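You operate a simulated robot arm through the tools that you are given. There is no shell and no other tool. Be economical: measure what you need, move in short steps, check, and stop when the job is done.

You run a simulated robot arm. Do the job below in one go: nothing can be reset, and whatever is moved stays where it is left.

## Task
Take the check out card and leave it on the black ring. Stack the tin marked "Drummelik" from the top of the filler bench on top of the tin marked "mordant". Turn the frame pull dial to FIRM. Take the green bead tin and leave it on the top of the care bench. Put the waste jug in the inside of the steel sink. Fetch the jar labelled "Tallowby" from the top of the small lacing bench and set it on the top of the care bench. Put the jar labelled "Snugheron" from the top of the small lacing bench on the top of the bench and the jar marked "dubbin" on top of the clear bubble wrap. Open the green store drawer. The order is free. Set down upright: check out card, waste jug, jar.

The check looks at the end state, three seconds after you hand in, the way a careful person would. Anything else that was tipped, shoved, dropped, spilled or broken makes it a failure.

## Robot
A 7-joint arm with a two-finger parallel gripper on a trunk, on a base that drives. Base frame: it is fixed to the floor where the robot stands at the start and does not move with it; the origin is under the middle of the robot, x ahead of it, y to its left, z up; the surface under the hand at the start is at about z = 0.8. Units: m, rad, N and s.
With the tool pointing down near the work surface it reaches from about 0.3 to 0.72 m from the robot's upright axis, wherever it stands. Its first joint turns from -2.897 to 2.897 rad. Places, roughly: black ring (15x14x3 cm) [-1.3, -0.6, 0.9]; blue polish jar, dubbin jar, rinse jar, yellow sto [2.75, -1.25, 1]; blue wax tin, green tin, red wax tin [0.75, 2, 1]; brown stock jar, red polish jar [3, -1.5, 1]; bubble wrap (20x41x6 cm) [2.8, -0.9, 0.9]; check out card [0.5, 0, 0.75]; frame pull dial [2.5, 0.6, 0.9]; green bead tin [2.75, 1, 1]; green store drawer [4.4, 2.7, 0.7]; inside of the steel sink [1.9, -3.2, 0.7]; top of the bench [-1.6, 0.3, 0.9]; top of the care bench [2.4, -3.2, 0.9]; waste jug [2.5, -0.25, 1]. Payload 3.43 kg.
The tool frame sits at the grasp point between the pads (the TCP): z along the fingers, y along the line on which they close. The tips reach 0.034 m beyond it. Largest opening 0.128 m; finger width 0.024, thickness 0.012; the body of the gripper, 0.048 by 0.13 m, starts 0.096 m behind the TCP.
Orientation is told as [roll, pitch, yaw] about the base's x, y, z axes, in that order, counted from this pose: with the fingers straight down and closing along the base's y, the tool's x points along the base's -x, its y along +y and its z along -z.

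## Interface
- The arm moves only by the tool drive_tool. Its argument "moves" is a list of rows, each a list of 3 entries, a list of its own where there are three numbers: the gripper command, from -1 (fully open) to 1 (shut), values between in proportion, then the shift along the base's x, y, z in m, then the turn, a rotation vector about the base's x, y, z in rad. In form: [[fingers, [dx, dy, dz], [wx, wy, wz]], ...]. A call has 1 to 12 rows; each row shifts and turns the commanded pose from where the row before left it. Each row takes 0.2 s and may step no farther than 0.05 m and 0.15 rad from the row before; otherwise, or with a gripper value out of range, the whole call is refused. A pose out of reach is approached as far as the arm can. The call stops where the force on the tool passes 40 N (or 10 N more than at its start, if that is more) or the arm is blocked; 0.2 s more then pass. Each finger travels about 0.108 m/s and halts on what it meets, pressing with about 44 N; the grip force reading is that of the motor and also rises with nothing between the fingers. The clock runs only during rows and for 0.2 s after the last one: add rows that do not move to give the fingers time. It gives the time, the measured TCP pose, the force on the tool (base axes), the opening and the grip force at its end, in the units of the frame above (readings bear some noise), with the torque about the TCP (base axes, N m) and any sound that the robot's microphone picked up.
- Cameras (640 x 400 px; columns grow to the right, rows downward): "scene" is now at [-0.0049, 0.1328, 1.44]; the picture's right is [-0.08, -1.00, 0.00], its down [-0.62, 0.05, -0.78] and it looks along [0.78, -0.06, -0.63] (base axes); focal length 286 px, centre (320, 200). "wrist" rides on the gripper at [0.076, -0.011, -0.16] in the tool frame; the picture's right is [0.15, 0.99, 0.00], its down [-0.88, 0.13, -0.46] and it looks along [-0.45, 0.07, 0.89] (tool axes); focal length 234 px, centre (320, 200).
- camera(camera): a new picture of that camera. No time passes.
- slide_trunk(by): slides the trunk up (or, below 0, down) by that many m; the arm and the scene camera ride with it, the base frame stays. It gives what a move gives, with no picture.
- drive_base(legs): drives the robot by 1 to 6 legs, each [ahead, left, turn to the left] in m, m and rad, along the robot's own axes; the way and the turn of a leg run together, so that a leg with both is an arc; at most 1.5 m and 3.142 rad a leg. The arm and the cameras ride along, it lands a little off, and it stops where it bumps. It gives what a move gives.
- turn_head(pan, tilt): turns the head with the scene camera to pan (to the left, within 1.501 rad either way) and tilt (down, from -0.506 to 1.204), counted from straight ahead of the robot. It gives what a move gives.
- probe_pixels(camera, pixels): for up to 12 pixels [column, row] of the newest picture of that camera ("zoom" is the newest enlarged one), the place [x, y, z] in the base frame of the surface seen there, good to about 0.002 m. No time passes.
- close_up(camera, box): a new picture of the part [left, top, right, bottom] of that camera's present view, enlarged. No time passes.
- sign_off(): hands the job in; it is judged then, once.

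Keep the steps short. Do not move on a guess: measure, check each grasp and each placing, and mend mistakes. In all there are 322 turns and 190 pictures (those below and enlarged ones count). Leave the gripper open and the arm clear of the work at the hand-in unless told otherwise, and finish with a single line.

The tools are called by a JSON object that holds its "fn" and its "kwargs". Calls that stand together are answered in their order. drive_tool: Moves the arm, as the interface text tells. Its arguments: {"type":"object","properties":{"moves":{"type":"array"}},"required":["moves"]} The other tools are called the same way: slide_trunk (by) slides the trunk up or down; drive_base (legs) drives the base; turn_head (pan, tilt) turns the head that bears the scene camera; camera (camera) takes a picture; probe_pixels (camera, pixels) gives the place of the surface under pixels of a picture; close_up (camera, box) takes an enlarged picture of a part of a camera's view; sign_off () hands the job in.

At the start:

```text
clock: 0.0
tcp_pos: [0.4468, 0.0556, 1.0936]
orientation: [0.001, 0.003, 0.0]
force: [0.4, 0.9, -0.3]
moment: [0.02, 0.0, 0.01]
finger_gap: 0.1279
gripper_force: 0.0
trunk travel left (down, up): [-0.15, 0.174]
robot x, y, heading: [0.0018, -0.0037, 0.002]
head pan, tilt: [-0.079, 0.677]
```

scene: 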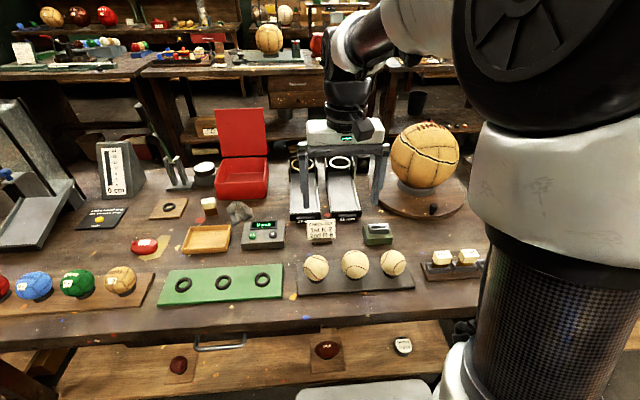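
wrist: 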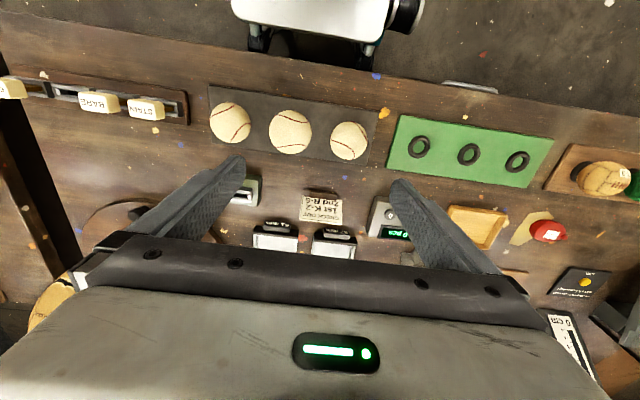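

I see a small card near scene pixel (320,230). I'll enlarge it and the surrounding area to read it.

{"fn": "close_up", "kwargs": {"camera": "scene", "box": [220, 180, 420, 300]}}

{"fn": "probe_pixels", "kwargs": {"camera": "scene", "pixels": [[320, 225], [320, 240], [308, 230], [333, 230], [320, 218], [320, 246], [264, 220], [378, 225], [316, 205], [345, 205]]}}

```text
3.20 times, centred on (320, 240) of scene
```

zoom: 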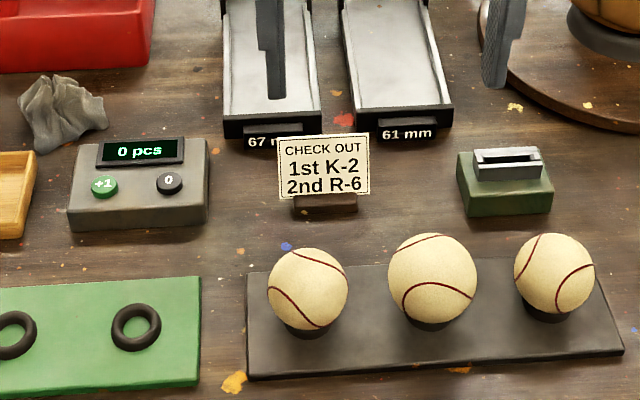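

```text
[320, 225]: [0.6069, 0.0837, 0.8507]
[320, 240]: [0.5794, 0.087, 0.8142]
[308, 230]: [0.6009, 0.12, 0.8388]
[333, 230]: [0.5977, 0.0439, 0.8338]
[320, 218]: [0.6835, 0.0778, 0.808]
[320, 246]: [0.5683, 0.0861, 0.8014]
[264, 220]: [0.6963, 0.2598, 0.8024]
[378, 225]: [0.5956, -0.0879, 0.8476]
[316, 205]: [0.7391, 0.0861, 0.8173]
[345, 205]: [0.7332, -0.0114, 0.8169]
```

The card says CHECK OUT and stands in a small wooden foot. I'll probe its details in the enlargement.

{"fn": "probe_pixels", "kwargs": {"camera": "zoom", "pixels": [[325, 138], [325, 165], [325, 190], [325, 198], [325, 208], [297, 203], [356, 203], [283, 145], [366, 140], [325, 218], [281, 192], [368, 190]]}}

{"fn": "close_up", "kwargs": {"camera": "wrist", "box": [270, 170, 370, 240]}}

```text
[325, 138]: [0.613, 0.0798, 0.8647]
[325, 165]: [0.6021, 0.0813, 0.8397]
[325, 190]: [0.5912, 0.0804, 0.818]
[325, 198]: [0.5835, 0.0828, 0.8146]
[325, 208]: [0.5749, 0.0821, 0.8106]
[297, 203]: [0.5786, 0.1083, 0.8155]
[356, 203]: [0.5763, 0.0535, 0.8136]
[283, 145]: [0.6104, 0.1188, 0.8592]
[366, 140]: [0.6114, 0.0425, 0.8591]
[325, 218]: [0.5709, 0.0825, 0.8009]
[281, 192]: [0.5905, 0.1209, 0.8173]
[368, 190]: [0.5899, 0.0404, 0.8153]
```

```text
5.71 times, centred on (320, 205) of wrist
```

zoom: 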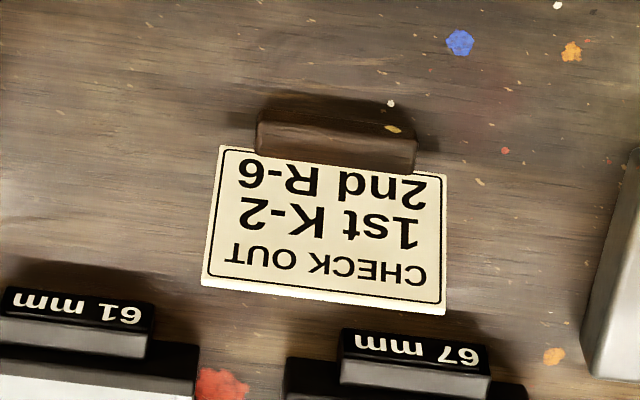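

The card leans back about 25° (x 0.591→0.613 while z 0.818→0.865). I'll turn the gripper 90° high up, so it closes along x, then tilt it to match the card.

{"fn": "drive_tool", "kwargs": {"moves": [[-1, [0.01, 0.002, 0], [0, 0, 0.143]], [-1, [0.01, 0.002, 0], [0, 0, 0.143]], [-1, [0.01, 0.002, 0], [0, 0, 0.143]], [-1, [0.01, 0.002, 0], [0, 0, 0.143]], [-1, [0.01, 0.002, 0], [0, 0, 0.143]], [-1, [0.01, 0.002, 0], [0, 0, 0.143]], [-1, [0.01, 0.002, 0], [0, 0, 0.143]], [-1, [0.01, 0.002, 0], [0, 0, 0.143]], [-1, [0.01, 0.002, 0], [0, 0, 0.143]], [-1, [0.01, 0.002, 0], [0, 0, 0.143]], [-1, [0.01, 0.002, 0], [0, 0, 0.141]]]}}

```text
clock: 2.4
tcp_pos: [0.5565, 0.0764, 1.0949]
orientation: [0.0, -0.001, 1.572]
force: [-0.5, 0.0, -0.3]
moment: [-0.03, -0.01, 0.02]
finger_gap: 0.1284
gripper_force: 0.0
trunk travel left (down, up): [-0.15, 0.174]
robot x, y, heading: [-0.0029, -0.0001, 0.002]
head pan, tilt: [-0.079, 0.677]
```

Yaw is at 1.57. Next I tilt 0.43 rad about +y and go to the pre-grasp point on the card's own axis.

{"fn": "drive_tool", "kwargs": {"moves": [[-1, [0.034, 0.002, -0.01], [0, 0.145, 0]], [-1, [0.034, 0.002, -0.03], [0, 0.145, 0]], [-1, [0.034, 0.001, -0.04], [0, 0.14, 0]], [-1, [0.0, 0, -0.03], [0, 0, 0]], [-1, [0, 0, 0], [0, 0, 0]]]}}

{"fn": "camera", "kwargs": {"camera": "wrist"}}

{"fn": "camera", "kwargs": {"camera": "scene"}}

```text
refused: row 3 steps farther than a row can; nothing moved
```

```text
185 pictures are left
```

wrist: 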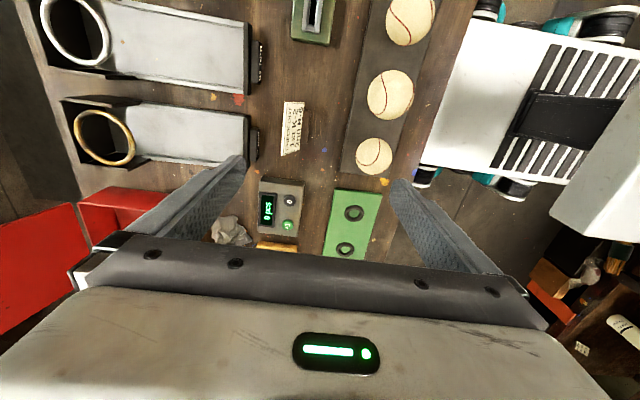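

```text
184 pictures are left
```

scene: 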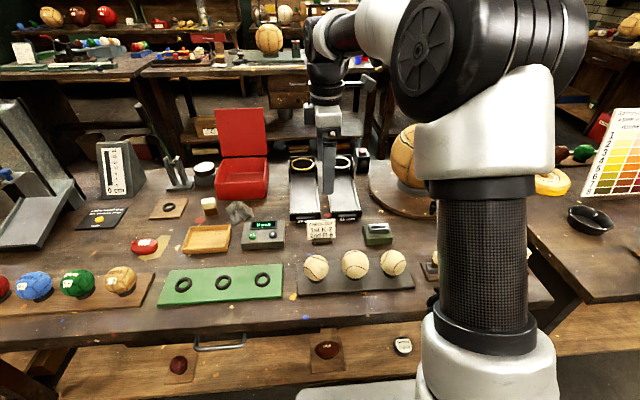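

The row was too long. Shorter steps, and I set the opening to about 5 cm so the rear finger stays clear of the bench.

{"fn": "drive_tool", "kwargs": {"moves": [[0.22, [0.034, 0.002, -0.01], [0, 0.145, 0]], [0.22, [0.034, 0.002, -0.03], [0, 0.145, 0]], [0.22, [0.034, 0.001, -0.03], [0, 0.14, 0]], [0.22, [0.0, 0, -0.03], [0, 0, 0]], [0.22, [0, 0, -0.03], [0, 0, 0]], [0.22, [0, 0, 0], [0, 0, 0]]]}}

{"fn": "camera", "kwargs": {"camera": "wrist"}}

{"fn": "close_up", "kwargs": {"camera": "scene", "box": [240, 120, 400, 270]}}

```text
clock: 3.8
tcp_pos: [0.6246, 0.0816, 0.9925]
orientation: [0.29, 0.002, 1.57]
force: [0.1, 0.2, -0.5]
moment: [0.03, 0.01, 0.01]
finger_gap: 0.0498
gripper_force: 0.1
out of reach, approached as far as the arm can: row 3
trunk travel left (down, up): [-0.15, 0.174]
robot x, y, heading: [-0.0044, -0.0015, -0.001]
head pan, tilt: [-0.079, 0.677]
```

```text
183 pictures are left
```

wrist: 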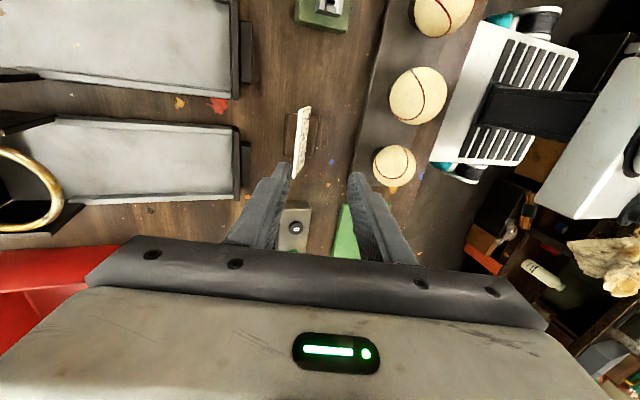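

```text
2.67 times, centred on (320, 195) of scene
```

zoom: 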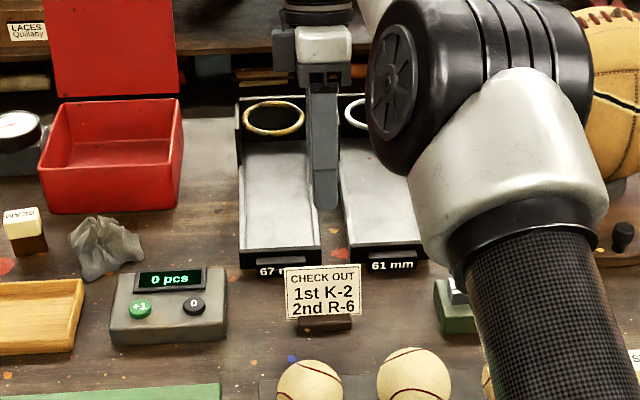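

The tilt stopped at 0.29 because the arm runs out of reach. I'll measure how much room the base has ahead of the bench.

{"fn": "camera", "kwargs": {"camera": "scene"}}

{"fn": "probe_pixels", "kwargs": {"camera": "scene", "pixels": [[350, 302], [300, 325], [300, 340], [220, 347], [250, 375], [310, 395], [380, 390], [300, 358], [316, 262], [355, 258]]}}

```text
181 pictures are left
```

scene: 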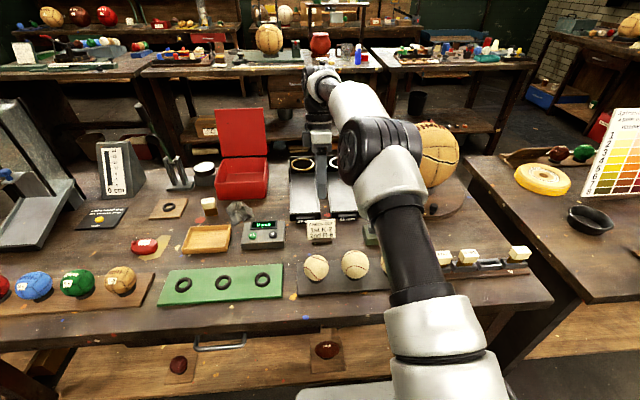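

```text
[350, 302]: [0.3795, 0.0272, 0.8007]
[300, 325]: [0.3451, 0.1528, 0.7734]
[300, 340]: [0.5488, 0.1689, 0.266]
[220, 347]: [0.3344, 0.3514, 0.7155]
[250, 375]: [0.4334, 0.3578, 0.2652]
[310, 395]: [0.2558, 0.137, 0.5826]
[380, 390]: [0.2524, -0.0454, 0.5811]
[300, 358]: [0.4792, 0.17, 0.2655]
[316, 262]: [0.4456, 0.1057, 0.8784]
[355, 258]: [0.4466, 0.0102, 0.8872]
```

The base front is at x≈0.26 and the bench edge at 0.345, so I'll creep 5 cm ahead.

{"fn": "drive_base", "kwargs": {"legs": [[0.05, 0, 0]]}}

{"fn": "drive_tool", "kwargs": {"moves": [[0.22, [0, 0, 0], [0, 0.13, 0]], [0.22, [0, 0, 0], [0, 0, 0]]]}}

```text
clock: 4.7
tcp_pos: [0.6752, 0.0822, 0.9931]
orientation: [0.29, 0.001, 1.569]
force: [-0.1, 0.0, -0.6]
moment: [0.0, 0.04, 0.0]
finger_gap: 0.05
gripper_force: 0.0
trunk travel left (down, up): [-0.15, 0.174]
robot x, y, heading: [0.0481, 0.0018, -0.002]
head pan, tilt: [-0.079, 0.677]
```

```text
clock: 5.3
tcp_pos: [0.6735, 0.0816, 0.9942]
orientation: [0.354, -0.001, 1.57]
force: [-0.5, -0.1, 0.3]
moment: [-0.04, -0.02, 0.0]
finger_gap: 0.0498
gripper_force: 0.0
out of reach, approached as far as the arm can: row 1
trunk travel left (down, up): [-0.15, 0.174]
robot x, y, heading: [0.0511, 0.0022, -0.003]
head pan, tilt: [-0.079, 0.677]
```

Close. I move a bit nearer and lower and finish the tilt there.

{"fn": "drive_tool", "kwargs": {"moves": [[0.22, [-0.02, 0, -0.03], [0, 0.04, 0]], [0.22, [-0.015, 0, -0.03], [0, 0.04, 0]], [0.22, [0, 0, -0.01], [0, 0, 0]]]}}

{"fn": "camera", "kwargs": {"camera": "wrist"}}

```text
clock: 6.1
tcp_pos: [0.6378, 0.0812, 0.9241]
orientation: [0.435, 0.001, 1.57]
force: [0.6, 0.5, 0.1]
moment: [0.02, -0.02, 0.02]
finger_gap: 0.0498
gripper_force: 0.1
trunk travel left (down, up): [-0.15, 0.174]
robot x, y, heading: [0.0486, 0.0012, -0.0]
head pan, tilt: [-0.079, 0.677]
```

```text
180 pictures are left
```

wrist: 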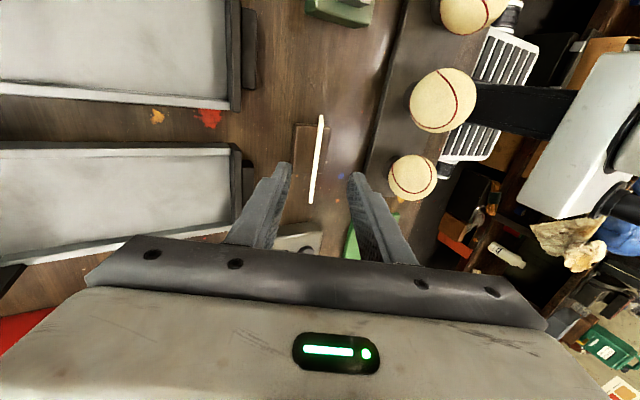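

The card is edge-on between the fingers. I slide down along its axis and close.

{"fn": "drive_tool", "kwargs": {"moves": [[0.22, [-0.014, 0, -0.033], [0, 0, 0]], [0.22, [-0.013, 0, -0.033], [0, 0, 0]], [0.22, [0, 0, 0], [0, 0, 0]], [1, [0, 0, 0], [0, 0, 0]], [1, [0, 0, 0], [0, 0, 0]], [1, [0, 0, 0], [0, 0, 0]]]}}

{"fn": "camera", "kwargs": {"camera": "wrist"}}

```text
clock: 7.5
tcp_pos: [0.6116, 0.0803, 0.8571]
orientation: [0.434, 0.001, 1.571]
force: [-0.3, 0.4, 0.1]
moment: [0.0, 0.02, 0.02]
finger_gap: 0.0032
gripper_force: 38.0
trunk travel left (down, up): [-0.15, 0.174]
robot x, y, heading: [0.048, 0.0013, -0.001]
head pan, tilt: [-0.079, 0.677]
```

```text
179 pictures are left
```

wrist: 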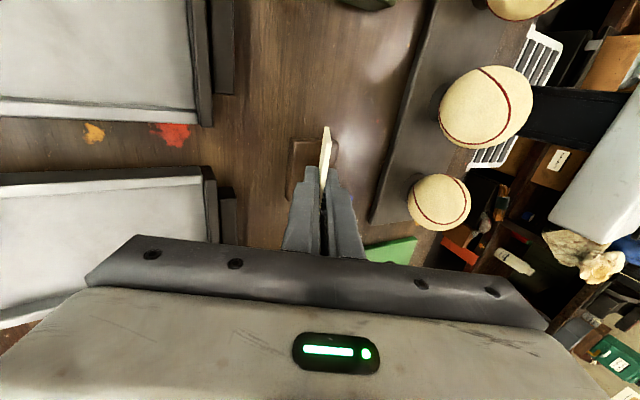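

Gripped (3 mm gap, 38 N). I lift it straight up and draw it in.

{"fn": "drive_tool", "kwargs": {"moves": [[1, [0, 0, 0.03], [0, 0, 0]], [1, [-0.01, 0, 0.045], [0, 0, 0]], [1, [-0.01, 0, 0.045], [0, 0, 0]], [1, [-0.02, 0, 0.04], [0, 0, 0]], [1, [-0.03, 0, 0.03], [0, 0, 0]], [1, [-0.04, 0, 0.01], [0, 0, 0]], [1, [-0.04, 0, 0], [0, 0, 0]], [1, [0, 0, 0], [0, 0, 0]]]}}

{"fn": "turn_head", "kwargs": {"pan": -1.5, "tilt": 0.45}}

{"fn": "camera", "kwargs": {"camera": "scene"}}

{"fn": "camera", "kwargs": {"camera": "wrist"}}

```text
clock: 9.3
tcp_pos: [0.4624, 0.0799, 1.0578]
orientation: [0.435, 0.0, 1.572]
force: [0.5, -0.2, -0.3]
moment: [0.04, -0.04, 0.01]
finger_gap: 0.0026
gripper_force: 37.0
trunk travel left (down, up): [-0.15, 0.174]
robot x, y, heading: [0.0502, 0.0014, 0.002]
head pan, tilt: [-0.079, 0.677]
```

```text
clock: 10.9
tcp_pos: [0.4623, 0.0801, 1.0577]
orientation: [0.435, -0.001, 1.571]
force: [-0.7, 0.5, -0.1]
moment: [-0.01, -0.02, 0.0]
finger_gap: 0.0027
gripper_force: 37.5
trunk travel left (down, up): [-0.15, 0.174]
robot x, y, heading: [0.0553, 0.0029, -0.003]
head pan, tilt: [-1.499, 0.45]
```

```text
178 pictures are left
```

scene: 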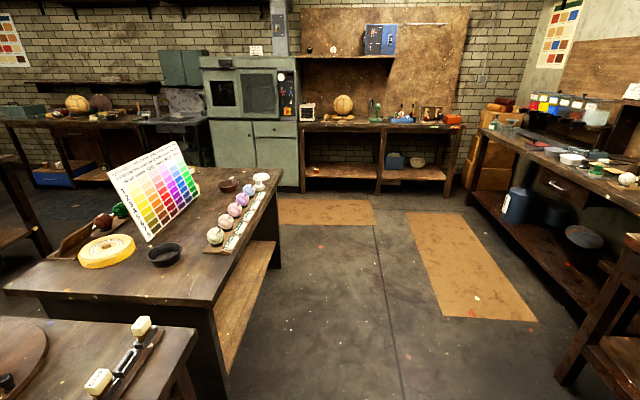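

```text
177 pictures are left
```

wrist: 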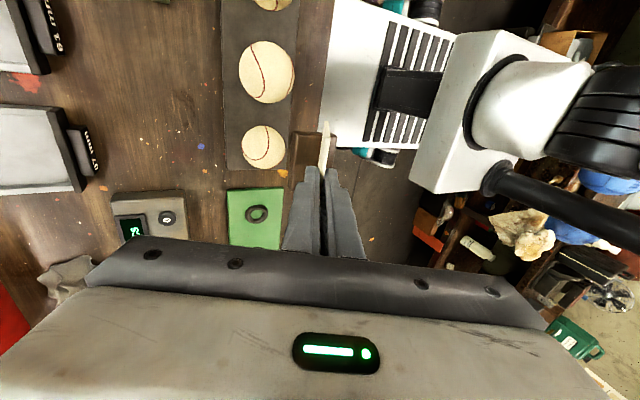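

The card is still held. I draw the arm in and up for turning, back off, and turn towards the ring side, then look.

{"fn": "drive_tool", "kwargs": {"moves": [[1, [-0.02, -0.02, 0.04], [0, 0, 0]], [1, [-0.02, -0.02, 0.04], [0, 0, 0]], [1, [-0.01, -0.02, 0.04], [0, 0, 0]], [1, [0, 0, 0], [0, 0, 0]]]}}

{"fn": "drive_base", "kwargs": {"legs": [[-0.25, 0, 0], [0, 0, -1.57]]}}

{"fn": "camera", "kwargs": {"camera": "scene"}}

```text
clock: 11.9
tcp_pos: [0.413, 0.022, 1.179]
orientation: [0.433, 0.001, 1.571]
force: [0.4, 0.0, -0.6]
moment: [0.0, -0.01, 0.0]
finger_gap: 0.0027
gripper_force: 37.0
trunk travel left (down, up): [-0.15, 0.174]
robot x, y, heading: [0.0517, -0.0002, 0.001]
head pan, tilt: [-1.499, 0.45]
```

```text
clock: 17.6
tcp_pos: [-0.1781, -0.3626, 1.1799]
orientation: [0.435, 0.001, 0.004]
force: [-0.4, -0.1, -0.4]
moment: [0.0, -0.02, -0.02]
finger_gap: 0.0026
gripper_force: 36.9
trunk travel left (down, up): [-0.15, 0.174]
robot x, y, heading: [-0.2034, -0.005, -1.569]
head pan, tilt: [-1.499, 0.45]
```

```text
176 pictures are left
```

scene: 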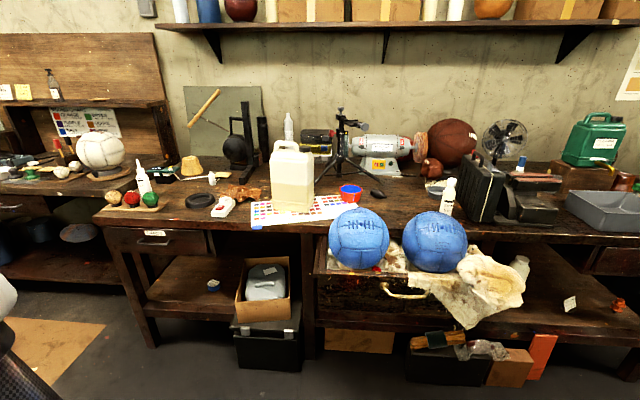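

Facing −x with the head I see a black ring near (200,201). I'll probe it and the surroundings.

{"fn": "probe_pixels", "kwargs": {"camera": "scene", "pixels": [[200, 194], [200, 201], [200, 209], [186, 202], [214, 202], [180, 230], [360, 240], [380, 195], [330, 270], [120, 225], [225, 207], [260, 190]]}}

{"fn": "close_up", "kwargs": {"camera": "scene", "box": [90, 120, 290, 240]}}

{"fn": "close_up", "kwargs": {"camera": "scene", "box": [280, 100, 640, 310]}}

```text
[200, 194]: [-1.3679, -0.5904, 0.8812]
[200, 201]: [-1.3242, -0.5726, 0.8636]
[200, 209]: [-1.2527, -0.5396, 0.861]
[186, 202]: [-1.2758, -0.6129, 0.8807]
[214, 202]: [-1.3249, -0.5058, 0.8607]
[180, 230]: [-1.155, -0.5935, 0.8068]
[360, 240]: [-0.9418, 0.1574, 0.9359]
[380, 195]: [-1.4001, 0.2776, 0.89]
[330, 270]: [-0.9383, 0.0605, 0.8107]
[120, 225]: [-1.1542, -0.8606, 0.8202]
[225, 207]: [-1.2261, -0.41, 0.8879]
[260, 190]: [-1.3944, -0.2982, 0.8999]
```

```text
3.20 times, centred on (190, 180) of scene
```

zoom: 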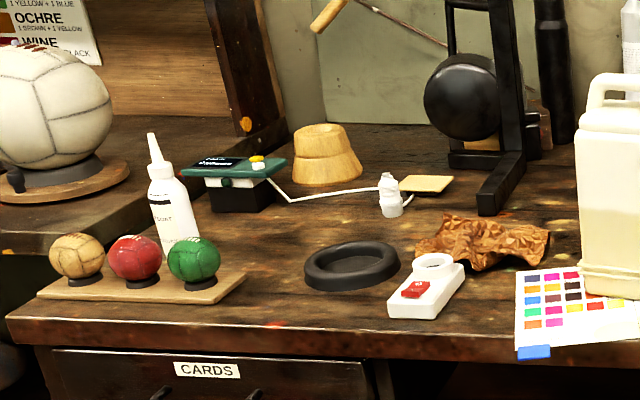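

```text
1.78 times, centred on (460, 205) of scene
```

zoom: 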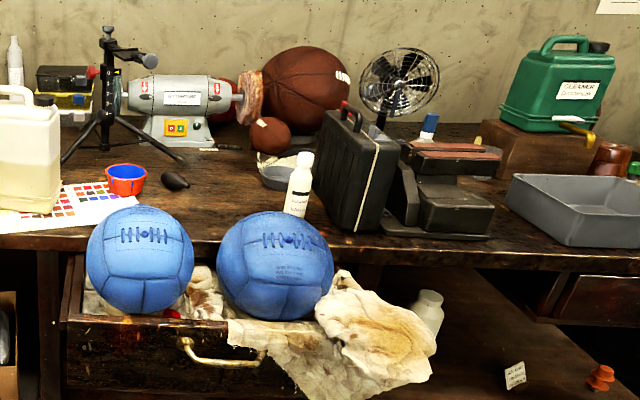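

The ring is a shallow black piece around (-1.31,-0.57) with rim z≈0.88. I turn to face it, drive left 0.55 and ahead 0.5, then look from close.

{"fn": "drive_base", "kwargs": {"legs": [[0, 0, -1.572], [0, 0.56, 0], [0.5, 0, 0]]}}

{"fn": "turn_head", "kwargs": {"pan": 0, "tilt": 0.75}}

{"fn": "camera", "kwargs": {"camera": "scene"}}

```text
clock: 30.0
tcp_pos: [-1.0539, -0.5993, 1.1792]
orientation: [0.433, 0.002, -1.562]
force: [0.2, 0.4, -0.3]
moment: [-0.03, -0.02, 0.01]
finger_gap: 0.0025
gripper_force: 37.5
trunk travel left (down, up): [-0.15, 0.174]
robot x, y, heading: [-0.6909, -0.5753, -3.13]
head pan, tilt: [-1.499, 0.45]
```

```text
clock: 31.6
tcp_pos: [-1.0533, -0.6002, 1.1783]
orientation: [0.434, 0.0, -1.562]
force: [-0.6, 1.1, -0.9]
moment: [-0.01, 0.04, -0.03]
finger_gap: 0.0026
gripper_force: 37.9
trunk travel left (down, up): [-0.15, 0.174]
robot x, y, heading: [-0.6917, -0.578, -3.125]
head pan, tilt: [0.0, 0.75]
```

```text
173 pictures are left
```

scene: 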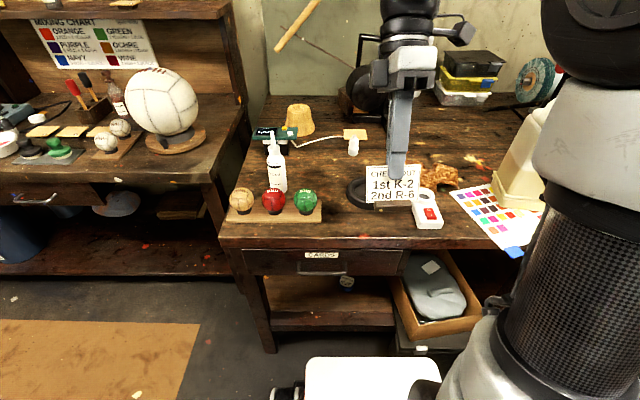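

The held card hides the ring. I move the tool 0.2 m to −y to see it.

{"fn": "drive_tool", "kwargs": {"moves": [[1, [0, -0.05, 0], [0, 0, 0]], [1, [0, -0.05, 0], [0, 0, 0]], [1, [0, -0.05, 0], [0, 0, 0]], [1, [0, -0.05, 0], [0, 0, 0]], [1, [0, 0, 0], [0, 0, 0]]]}}

{"fn": "close_up", "kwargs": {"camera": "scene", "box": [220, 120, 460, 270]}}

```text
clock: 32.8
tcp_pos: [-1.0533, -0.801, 1.1763]
orientation: [0.434, 0.001, -1.563]
force: [-0.5, 0.3, 0.6]
moment: [0.03, 0.02, 0.01]
finger_gap: 0.0025
gripper_force: 37.0
trunk travel left (down, up): [-0.15, 0.174]
robot x, y, heading: [-0.6911, -0.5726, -3.135]
head pan, tilt: [0.0, 0.75]
```

```text
2.67 times, centred on (340, 195) of scene
```

zoom: 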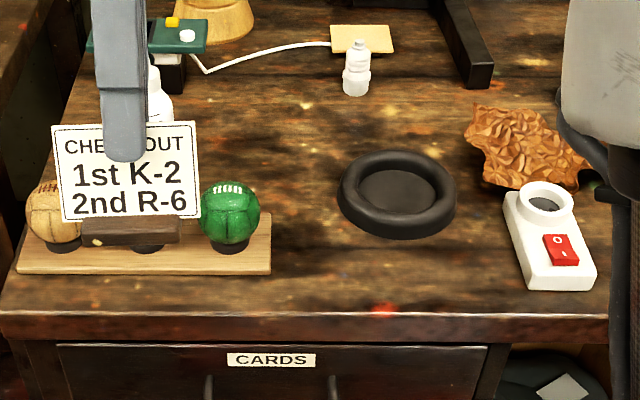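

{"fn": "probe_pixels", "kwargs": {"camera": "zoom", "pixels": [[397, 190], [375, 190], [420, 190], [397, 175], [397, 205], [397, 160], [397, 222], [350, 195], [446, 195], [397, 245], [135, 225], [135, 240]]}}

```text
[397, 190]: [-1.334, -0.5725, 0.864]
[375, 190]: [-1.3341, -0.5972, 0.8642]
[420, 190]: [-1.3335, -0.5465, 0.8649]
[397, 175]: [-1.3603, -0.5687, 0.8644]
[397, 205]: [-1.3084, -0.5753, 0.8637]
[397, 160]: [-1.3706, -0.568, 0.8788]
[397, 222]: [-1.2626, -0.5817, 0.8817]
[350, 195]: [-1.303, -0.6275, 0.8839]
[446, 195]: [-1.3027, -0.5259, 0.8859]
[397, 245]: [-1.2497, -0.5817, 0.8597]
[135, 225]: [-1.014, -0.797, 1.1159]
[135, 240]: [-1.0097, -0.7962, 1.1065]
```

The ring is a dish: floor z 0.864, rim 0.886, centre about (-1.319,-0.577). The card's foot fits inside. I drive 0.14 m closer and bring the tool back over it.

{"fn": "drive_base", "kwargs": {"legs": [[0.14, 0, 0]]}}

{"fn": "drive_tool", "kwargs": {"moves": [[1, [-0.02, 0.045, 0], [0, 0, 0]], [1, [-0.02, 0.045, 0], [0, 0, 0]], [1, [-0.02, 0.045, 0], [0, 0, 0]], [1, [-0.02, 0.045, 0], [0, 0, 0]], [1, [-0.02, 0.044, -0.01], [0, 0, 0]], [1, [-0.02, 0.0, -0.04], [0, 0, 0]], [1, [0, 0.0, -0.04], [0, 0, 0]], [1, [0, 0, 0], [0, 0, 0]]]}}

```text
clock: 34.0
tcp_pos: [-1.1315, -0.7976, 1.1747]
orientation: [0.435, 0.004, -1.574]
force: [0.0, 1.0, -0.4]
moment: [0.0, -0.03, -0.03]
finger_gap: 0.0025
gripper_force: 37.3
trunk travel left (down, up): [-0.15, 0.174]
robot x, y, heading: [-0.7646, -0.5794, 3.139]
head pan, tilt: [0.0, 0.75]
stopped in leg 1: the robot was blocked; the commanded pose is now the measured one
```

```text
clock: 35.8
tcp_pos: [-1.2514, -0.5701, 1.0861]
orientation: [0.437, 0.004, -1.576]
force: [0.3, 0.0, 0.1]
moment: [0.01, 0.04, -0.02]
finger_gap: 0.0027
gripper_force: 37.7
trunk travel left (down, up): [-0.15, 0.174]
robot x, y, heading: [-0.7643, -0.5765, 3.139]
head pan, tilt: [0.0, 0.75]
```

The base bumped at x −0.765. I look at what touched and at the card.

{"fn": "turn_head", "kwargs": {"pan": 0, "tilt": 1.0}}

{"fn": "camera", "kwargs": {"camera": "scene"}}

```text
clock: 36.5
tcp_pos: [-1.2526, -0.571, 1.0866]
orientation: [0.435, 0.002, -1.576]
force: [-0.2, -0.4, -0.1]
moment: [-0.01, 0.03, 0.02]
finger_gap: 0.0025
gripper_force: 37.0
trunk travel left (down, up): [-0.15, 0.174]
robot x, y, heading: [-0.7653, -0.5782, 3.142]
head pan, tilt: [0.0, 1.0]
```

```text
171 pictures are left
```

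scene: 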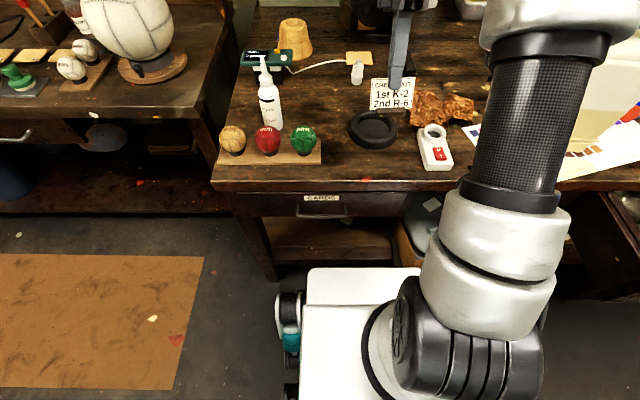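

{"fn": "probe_pixels", "kwargs": {"camera": "scene", "pixels": [[360, 268], [312, 269], [414, 268], [410, 255], [400, 240], [325, 216], [270, 272], [290, 300]]}}

{"fn": "close_up", "kwargs": {"camera": "scene", "box": [340, 180, 480, 290]}}

```text
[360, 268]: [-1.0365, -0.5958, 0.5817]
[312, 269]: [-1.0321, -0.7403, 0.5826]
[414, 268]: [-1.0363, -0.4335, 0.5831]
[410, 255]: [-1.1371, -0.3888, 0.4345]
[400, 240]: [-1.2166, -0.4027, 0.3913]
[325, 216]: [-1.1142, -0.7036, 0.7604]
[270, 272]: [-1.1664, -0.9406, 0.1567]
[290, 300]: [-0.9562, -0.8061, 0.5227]
```

```text
3.64 times, centred on (410, 235) of scene
```

zoom: 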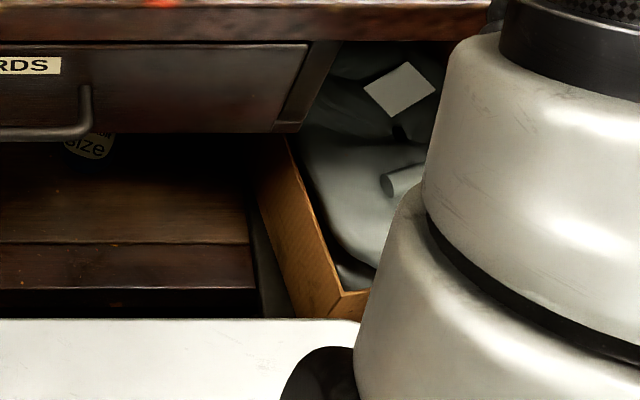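

Nothing appears displaced (the box is still under the bench). The target is 0.58 m away, within reach. I move over the dish to z 0.96.

{"fn": "drive_tool", "kwargs": {"moves": [[1, [-0.03, -0.003, -0.03], [0, 0, 0]], [1, [-0.03, -0.003, -0.03], [0, 0, 0]], [1, [-0.03, 0, -0.03], [0, 0, 0]], [1, [0, 0, -0.03], [0, 0, 0]], [1, [0, 0, 0], [0, 0, 0]]]}}

{"fn": "close_up", "kwargs": {"camera": "scene", "box": [300, 50, 460, 180]}}

```text
clock: 37.8
tcp_pos: [-1.3417, -0.5801, 0.9636]
orientation: [0.437, 0.004, -1.576]
force: [0.0, 0.0, 0.0]
moment: [0.0, -0.01, -0.01]
finger_gap: 0.0026
gripper_force: 37.4
trunk travel left (down, up): [-0.15, 0.174]
robot x, y, heading: [-0.7649, -0.5754, 3.139]
head pan, tilt: [0.0, 1.0]
```

```text
3.08 times, centred on (380, 115) of scene
```

zoom: 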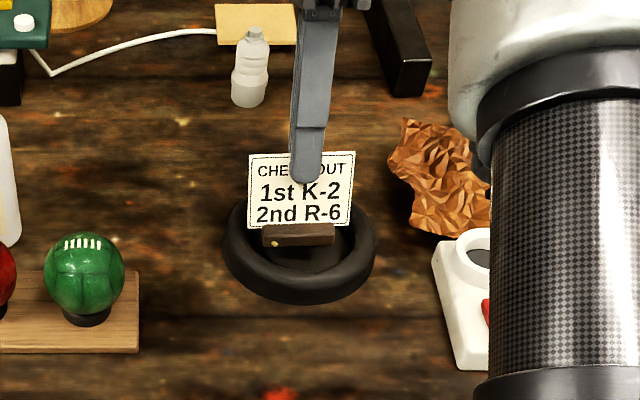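

{"fn": "probe_pixels", "kwargs": {"camera": "zoom", "pixels": [[298, 242], [265, 236], [330, 236], [298, 232], [320, 252], [300, 258], [300, 225], [252, 225], [348, 224]]}}

```text
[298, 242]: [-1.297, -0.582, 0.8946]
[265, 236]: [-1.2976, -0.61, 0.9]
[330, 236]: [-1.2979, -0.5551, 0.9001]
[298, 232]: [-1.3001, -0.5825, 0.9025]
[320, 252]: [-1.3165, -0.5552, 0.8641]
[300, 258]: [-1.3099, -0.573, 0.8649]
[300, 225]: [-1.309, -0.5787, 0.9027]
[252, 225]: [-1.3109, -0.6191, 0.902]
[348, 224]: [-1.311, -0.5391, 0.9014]
```

The foot is about 2 cm lower relative to the gripper than planned: bottom now ≈0.888. I correct y by +5 mm, x by −5 mm and lower 2 cm, then creep.

{"fn": "drive_tool", "kwargs": {"moves": [[1, [-0.005, 0.005, 0], [0, 0, 0]], [1, [0, 0, -0.018], [0, 0, 0]], [1, [0, 0, 0], [0, 0, 0]]]}}

{"fn": "close_up", "kwargs": {"camera": "scene", "box": [340, 80, 440, 160]}}

```text
clock: 38.5
tcp_pos: [-1.3471, -0.5734, 0.9467]
orientation: [0.435, 0.002, -1.576]
force: [-3.5, 2.0, 15.6]
moment: [-0.52, -0.26, -0.09]
finger_gap: 0.0023
gripper_force: 37.0
trunk travel left (down, up): [-0.15, 0.174]
robot x, y, heading: [-0.7639, -0.5784, 3.14]
head pan, tilt: [0.0, 1.0]
```

```text
5.00 times, centred on (390, 120) of scene
```

zoom: 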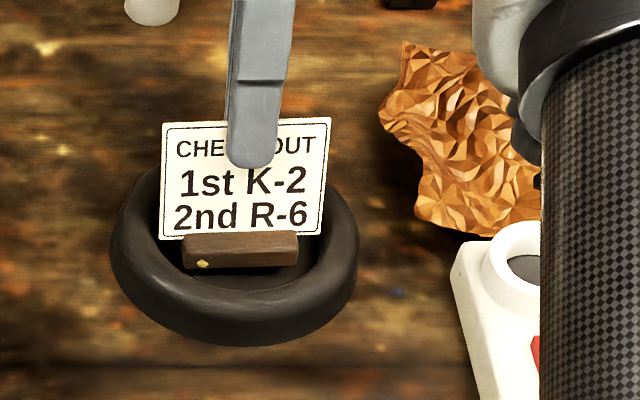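

There's 15 N upward contact already. I'll probe where the foot sits.

{"fn": "probe_pixels", "kwargs": {"camera": "zoom", "pixels": [[240, 262], [190, 265], [290, 260], [240, 238], [165, 237], [322, 232], [240, 280], [312, 260], [145, 240], [240, 300], [335, 230], [175, 260]]}}

```text
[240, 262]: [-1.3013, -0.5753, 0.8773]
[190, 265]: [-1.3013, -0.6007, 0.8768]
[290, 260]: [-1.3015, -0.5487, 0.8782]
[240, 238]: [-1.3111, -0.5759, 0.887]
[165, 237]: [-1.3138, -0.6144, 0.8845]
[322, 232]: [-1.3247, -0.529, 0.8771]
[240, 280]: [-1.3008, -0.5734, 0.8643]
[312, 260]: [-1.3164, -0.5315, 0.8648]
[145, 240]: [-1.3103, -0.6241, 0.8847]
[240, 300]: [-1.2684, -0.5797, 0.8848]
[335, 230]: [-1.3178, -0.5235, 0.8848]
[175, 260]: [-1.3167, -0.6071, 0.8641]
```

{"fn": "probe_pixels", "kwargs": {"camera": "zoom", "pixels": [[200, 130], [200, 180], [200, 225], [210, 240], [210, 246], [210, 252], [210, 258], [210, 264], [210, 268], [315, 125], [170, 130]]}}

{"fn": "camera", "kwargs": {"camera": "wrist"}}

```text
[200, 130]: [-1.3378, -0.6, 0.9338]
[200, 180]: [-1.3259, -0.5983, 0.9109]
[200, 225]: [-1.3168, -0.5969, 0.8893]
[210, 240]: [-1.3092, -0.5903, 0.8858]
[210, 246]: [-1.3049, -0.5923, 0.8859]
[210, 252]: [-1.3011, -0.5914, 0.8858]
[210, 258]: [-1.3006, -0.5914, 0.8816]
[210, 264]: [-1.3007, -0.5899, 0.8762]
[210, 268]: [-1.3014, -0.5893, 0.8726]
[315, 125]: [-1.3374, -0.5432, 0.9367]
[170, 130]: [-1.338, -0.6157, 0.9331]
```

```text
167 pictures are left
```

wrist: 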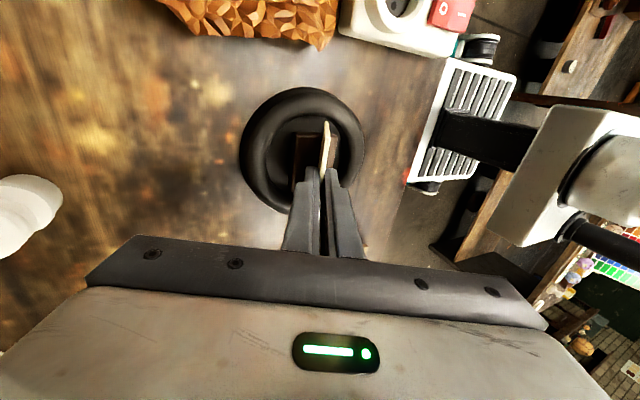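

The moment says the contact is on the −y side (about 3 cm left of the TCP). I lift slightly, shift +4 mm in y, and lower again.

{"fn": "drive_tool", "kwargs": {"moves": [[1, [0, 0, 0.006], [0, 0, 0]], [1, [0, 0.004, 0], [0, 0, 0]], [1, [0, 0, -0.004], [0, 0, 0]], [1, [0, 0, -0.003], [0, 0, 0]], [1, [0, 0, 0], [0, 0, 0]]]}}

{"fn": "close_up", "kwargs": {"camera": "scene", "box": [340, 80, 440, 160]}}

```text
clock: 39.8
tcp_pos: [-1.3456, -0.5714, 0.9447]
orientation: [0.437, 0.003, -1.578]
force: [-0.8, 0.3, 4.1]
moment: [0.17, -0.11, 0.03]
finger_gap: 0.0027
gripper_force: 37.8
trunk travel left (down, up): [-0.15, 0.174]
robot x, y, heading: [-0.7663, -0.5768, 3.14]
head pan, tilt: [0.0, 1.0]
```

```text
5.00 times, centred on (390, 120) of scene
```

zoom: 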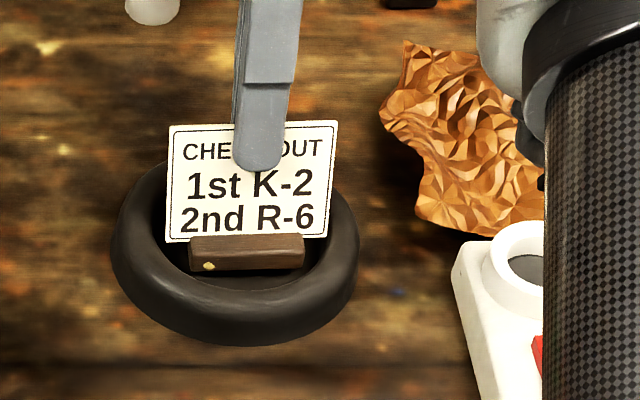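

Now it touches on the right instead, so the card's lower corners are meeting the rim's inside. I'll probe the rim to get its true centre.

{"fn": "probe_pixels", "kwargs": {"camera": "zoom", "pixels": [[150, 180], [135, 200], [128, 230], [130, 260], [150, 285], [190, 303], [240, 310], [290, 300], [330, 275], [345, 245], [348, 215], [160, 215]]}}

{"fn": "probe_pixels", "kwargs": {"camera": "wrist", "pixels": [[302, 88], [250, 120], [240, 155], [255, 190], [360, 150], [345, 105], [302, 102], [262, 150], [268, 175]]}}

```text
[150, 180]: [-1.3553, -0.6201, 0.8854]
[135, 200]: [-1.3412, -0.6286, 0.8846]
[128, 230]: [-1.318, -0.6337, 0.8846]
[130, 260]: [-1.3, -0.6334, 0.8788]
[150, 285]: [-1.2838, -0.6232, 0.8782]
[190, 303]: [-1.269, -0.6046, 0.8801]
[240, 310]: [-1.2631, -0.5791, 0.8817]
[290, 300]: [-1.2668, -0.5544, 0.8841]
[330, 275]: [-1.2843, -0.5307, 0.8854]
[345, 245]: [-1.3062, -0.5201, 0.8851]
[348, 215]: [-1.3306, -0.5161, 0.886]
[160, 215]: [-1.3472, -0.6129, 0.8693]
```

```text
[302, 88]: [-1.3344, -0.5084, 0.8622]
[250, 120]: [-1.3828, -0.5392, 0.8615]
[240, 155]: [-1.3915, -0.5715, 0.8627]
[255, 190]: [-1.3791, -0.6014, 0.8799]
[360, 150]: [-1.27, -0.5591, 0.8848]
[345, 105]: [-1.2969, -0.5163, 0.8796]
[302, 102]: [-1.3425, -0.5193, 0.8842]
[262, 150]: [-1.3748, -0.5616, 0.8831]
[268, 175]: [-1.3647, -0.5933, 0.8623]
```

Rim centre is about (-1.322,-0.574). The card's plane is ~8 mm in front of that, which shortens the chord. I lift, shift −8 mm in x and −1.5 mm in y, and lower gently.

{"fn": "drive_tool", "kwargs": {"moves": [[1, [0, 0, 0.006], [0, 0, 0]], [1, [-0.008, -0.0015, 0], [0, 0, 0]], [1, [0, 0, -0.006], [0, 0, 0]], [1, [0, 0, -0.004], [0, 0, 0]], [1, [0, 0, 0], [0, 0, 0]]]}}

{"fn": "close_up", "kwargs": {"camera": "scene", "box": [340, 80, 440, 160]}}

```text
clock: 41.0
tcp_pos: [-1.3531, -0.5737, 0.9411]
orientation: [0.437, 0.002, -1.576]
force: [2.0, -2.7, 3.2]
moment: [-0.11, -0.18, -0.05]
finger_gap: 0.0026
gripper_force: 37.4
trunk travel left (down, up): [-0.15, 0.174]
robot x, y, heading: [-0.7626, -0.5747, 3.138]
head pan, tilt: [0.0, 1.0]
```

```text
5.00 times, centred on (390, 120) of scene
```

zoom: 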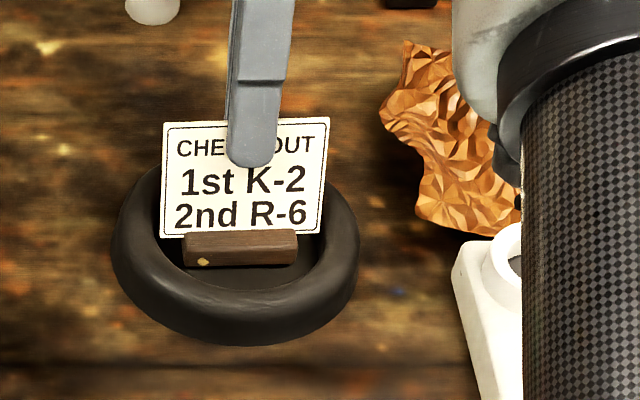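

Lower now by 4 mm with light contact only (3 N). I continue down 3 mm in small steps.

{"fn": "drive_tool", "kwargs": {"moves": [[1, [0, 0.001, -0.0015], [0, 0, 0]], [1, [0, 0, -0.0015], [0, 0, 0]], [1, [0, 0, 0], [0, 0, 0]]]}}

{"fn": "close_up", "kwargs": {"camera": "scene", "box": [340, 80, 440, 160]}}

{"fn": "probe_pixels", "kwargs": {"camera": "zoom", "pixels": [[200, 225], [210, 240], [210, 246], [210, 252], [210, 258], [210, 264], [210, 268], [290, 240], [290, 262], [275, 265]]}}

```text
clock: 41.8
tcp_pos: [-1.3529, -0.5731, 0.94]
orientation: [0.435, 0.002, -1.574]
force: [1.3, -5.7, 15.4]
moment: [-0.63, -0.34, -0.13]
finger_gap: 0.0024
gripper_force: 36.8
trunk travel left (down, up): [-0.15, 0.174]
robot x, y, heading: [-0.7686, -0.5752, 3.141]
head pan, tilt: [0.0, 1.0]
```

```text
5.00 times, centred on (390, 120) of scene
```

zoom: 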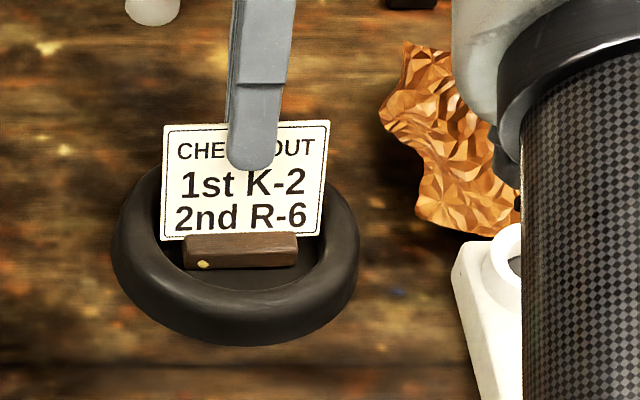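

```text
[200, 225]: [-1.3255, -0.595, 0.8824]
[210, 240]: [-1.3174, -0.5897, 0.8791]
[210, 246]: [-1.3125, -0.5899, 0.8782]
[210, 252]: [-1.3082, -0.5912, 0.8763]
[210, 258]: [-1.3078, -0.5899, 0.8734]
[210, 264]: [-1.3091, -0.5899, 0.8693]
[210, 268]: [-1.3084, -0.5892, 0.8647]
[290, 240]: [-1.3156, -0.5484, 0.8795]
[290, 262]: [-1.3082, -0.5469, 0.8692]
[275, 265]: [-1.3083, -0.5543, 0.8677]
```

The foot bottom is at 0.8647, the dish floor at 0.864, so it's seated. I open the fingers a little and watch.

{"fn": "drive_tool", "kwargs": {"moves": [[0.6, [0, 0, 0], [0, 0, 0]], [0.5, [0, 0, 0], [0, 0, 0]], [0.5, [0, 0, 0], [0, 0, 0]]]}}

{"fn": "close_up", "kwargs": {"camera": "scene", "box": [340, 80, 440, 160]}}

```text
clock: 42.5
tcp_pos: [-1.3537, -0.5722, 0.9379]
orientation: [0.436, 0.004, -1.576]
force: [-0.1, -1.3, 1.1]
moment: [-0.02, 0.0, 0.04]
finger_gap: 0.0319
gripper_force: 0.1
trunk travel left (down, up): [-0.15, 0.174]
robot x, y, heading: [-0.7651, -0.5792, 3.142]
head pan, tilt: [0.0, 1.0]
```

```text
5.00 times, centred on (390, 120) of scene
```

zoom: 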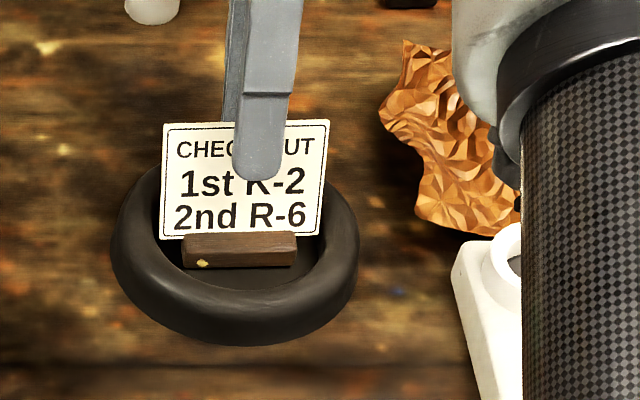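

The card stands on its own. I retreat up along its plane and look.

{"fn": "drive_tool", "kwargs": {"moves": [[0.5, [-0.013, 0, 0.028], [0, 0, 0]], [0.5, [-0.013, 0, 0.028], [0, 0, 0]], [0.5, [-0.01, 0, 0.03], [0, 0, 0]], [0.5, [0, 0, 0.045], [0, 0, 0]], [0.5, [0.04, 0, 0.03], [0, 0, 0]], [0.5, [0.045, 0, 0.02], [0, 0, 0]], [0.5, [0.045, 0, 0.02], [0, 0, 0]], [0.5, [0, 0, 0], [0, 0, 0]]]}}

{"fn": "close_up", "kwargs": {"camera": "scene", "box": [300, 50, 460, 180]}}

{"fn": "probe_pixels", "kwargs": {"camera": "zoom", "pixels": [[260, 165], [265, 235], [298, 238], [265, 250], [325, 248], [275, 255]]}}

```text
clock: 44.4
tcp_pos: [-1.2337, -0.5649, 1.1058]
orientation: [0.436, 0.002, -1.575]
force: [0.8, 0.5, 0.2]
moment: [0.0, 0.02, -0.02]
finger_gap: 0.0321
gripper_force: 0.0
out of reach, approached as far as the arm can: row 3, 4
trunk travel left (down, up): [-0.15, 0.174]
robot x, y, heading: [-0.7658, -0.5744, 3.136]
head pan, tilt: [0.0, 1.0]
```

```text
3.08 times, centred on (380, 115) of scene
```

zoom: 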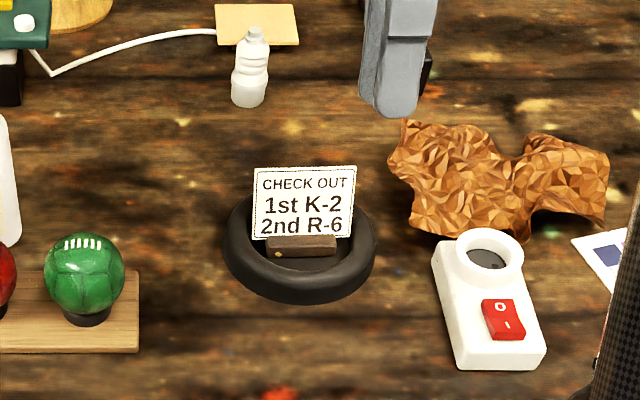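

```text
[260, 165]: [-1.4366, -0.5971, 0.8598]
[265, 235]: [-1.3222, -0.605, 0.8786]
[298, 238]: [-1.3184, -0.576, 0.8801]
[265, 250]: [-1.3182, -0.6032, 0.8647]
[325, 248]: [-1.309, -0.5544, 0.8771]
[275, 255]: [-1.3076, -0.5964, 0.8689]
```

The card stands upright in the ring. I straighten the tool, back off and turn towards +y to see the filler bench.

{"fn": "drive_tool", "kwargs": {"moves": [[-0.5, [0.03, 0, 0.03], [0, 0.145, 0]], [-0.5, [0.03, 0, 0.02], [0, 0.145, 0]], [-0.5, [0, 0, 0.02], [0, 0.145, 0]], [-0.5, [0, 0, 0], [0, 0, 0]]]}}

{"fn": "drive_base", "kwargs": {"legs": [[-0.45, 0, 0], [0, 0, -1.57]]}}

{"fn": "turn_head", "kwargs": {"pan": 0, "tilt": 0.4}}

{"fn": "camera", "kwargs": {"camera": "scene"}}

```text
clock: 45.4
tcp_pos: [-1.1734, -0.5657, 1.1753]
orientation: [0.001, -0.001, -1.577]
force: [0.2, -0.8, -1.0]
moment: [0.0, 0.02, 0.02]
finger_gap: 0.096
gripper_force: 0.1
trunk travel left (down, up): [-0.15, 0.174]
robot x, y, heading: [-0.7616, -0.5779, 3.141]
head pan, tilt: [0.0, 1.0]
```

```text
clock: 52.1
tcp_pos: [-0.2876, -0.1695, 1.1754]
orientation: [0.003, 0.001, 3.102]
force: [0.7, 0.2, 0.4]
moment: [-0.01, 0.02, 0.01]
finger_gap: 0.096
gripper_force: 0.1
trunk travel left (down, up): [-0.15, 0.174]
robot x, y, heading: [-0.3156, -0.5747, 1.539]
head pan, tilt: [0.0, 1.0]
```

```text
clock: 53.1
tcp_pos: [-0.2865, -0.1701, 1.1745]
orientation: [0.001, 0.0, 3.102]
force: [-1.1, -0.1, 1.1]
moment: [0.0, -0.03, 0.01]
finger_gap: 0.0962
gripper_force: 0.0
trunk travel left (down, up): [-0.15, 0.174]
robot x, y, heading: [-0.3133, -0.574, 1.54]
head pan, tilt: [0.0, 0.4]
```

```text
161 pictures are left
```

scene: 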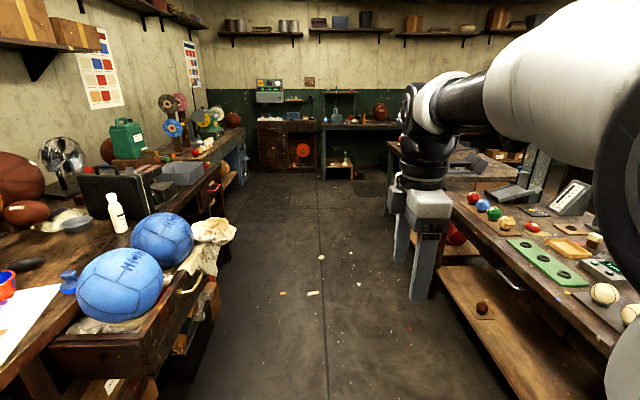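

The aisle ahead is clear. I drive to about y=1.9 and turn right to face the bench with the tins.

{"fn": "drive_base", "kwargs": {"legs": [[0, 0, 0.03], [1.5, 0, 0], [1.0, 0, 0], [0, 0, -1.57]]}}

{"fn": "turn_head", "kwargs": {"pan": 0.2, "tilt": 0.55}}

{"fn": "camera", "kwargs": {"camera": "scene"}}

```text
clock: 69.7
tcp_pos: [0.0937, 1.9203, 1.1755]
orientation: [0.002, 0.001, 1.551]
force: [0.1, -0.2, 0.1]
moment: [0.0, 0.03, 0.01]
finger_gap: 0.0958
gripper_force: 0.1
trunk travel left (down, up): [-0.15, 0.174]
robot x, y, heading: [-0.3127, 1.9383, -0.01]
head pan, tilt: [0.0, 0.4]
```

```text
clock: 70.4
tcp_pos: [0.0939, 1.922, 1.1742]
orientation: [0.002, 0.001, 1.551]
force: [-0.9, 0.0, 0.5]
moment: [-0.01, 0.02, 0.0]
finger_gap: 0.096
gripper_force: 0.0
trunk travel left (down, up): [-0.15, 0.174]
robot x, y, heading: [-0.3141, 1.9415, -0.013]
head pan, tilt: [0.201, 0.55]
```

```text
160 pictures are left
```

scene: 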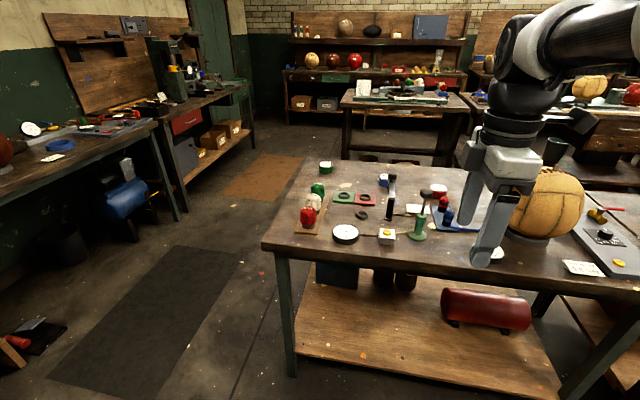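

I see a green tin near (325,167), a blue one near (386,181) and a red one near (440,190). Enlarging and probing.

{"fn": "close_up", "kwargs": {"camera": "scene", "box": [300, 140, 480, 255]}}

{"fn": "probe_pixels", "kwargs": {"camera": "scene", "pixels": [[325, 167], [386, 181], [440, 191], [345, 233], [388, 236], [330, 256], [300, 190], [265, 245], [416, 209], [550, 200]]}}

```text
3.48 times, centred on (390, 198) of scene
```

zoom: 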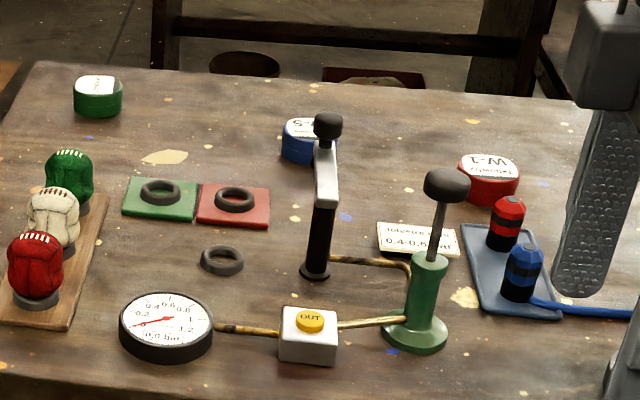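

```text
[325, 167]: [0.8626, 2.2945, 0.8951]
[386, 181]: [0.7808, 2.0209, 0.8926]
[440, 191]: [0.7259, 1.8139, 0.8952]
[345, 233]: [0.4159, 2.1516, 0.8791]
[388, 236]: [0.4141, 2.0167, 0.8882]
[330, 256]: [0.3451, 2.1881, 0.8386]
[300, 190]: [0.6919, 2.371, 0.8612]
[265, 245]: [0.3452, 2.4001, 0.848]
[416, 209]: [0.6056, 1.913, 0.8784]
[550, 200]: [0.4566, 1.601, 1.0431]
```

The tins are too far in from this side (x up to 0.86, bench edge 0.345), and the labels face the other side. I'll check clearance for going round the north end.

{"fn": "probe_pixels", "kwargs": {"camera": "scene", "pixels": [[180, 220], [120, 150], [30, 330], [255, 135], [350, 158], [345, 98], [470, 105], [60, 240], [220, 160], [300, 155]]}}

```text
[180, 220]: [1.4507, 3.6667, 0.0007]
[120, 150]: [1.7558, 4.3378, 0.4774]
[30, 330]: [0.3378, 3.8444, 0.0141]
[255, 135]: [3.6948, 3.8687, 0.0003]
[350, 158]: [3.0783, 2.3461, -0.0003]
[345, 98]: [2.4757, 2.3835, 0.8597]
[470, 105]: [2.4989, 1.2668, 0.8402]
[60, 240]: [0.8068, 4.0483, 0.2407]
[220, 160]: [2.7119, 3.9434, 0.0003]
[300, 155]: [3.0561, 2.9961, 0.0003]
```

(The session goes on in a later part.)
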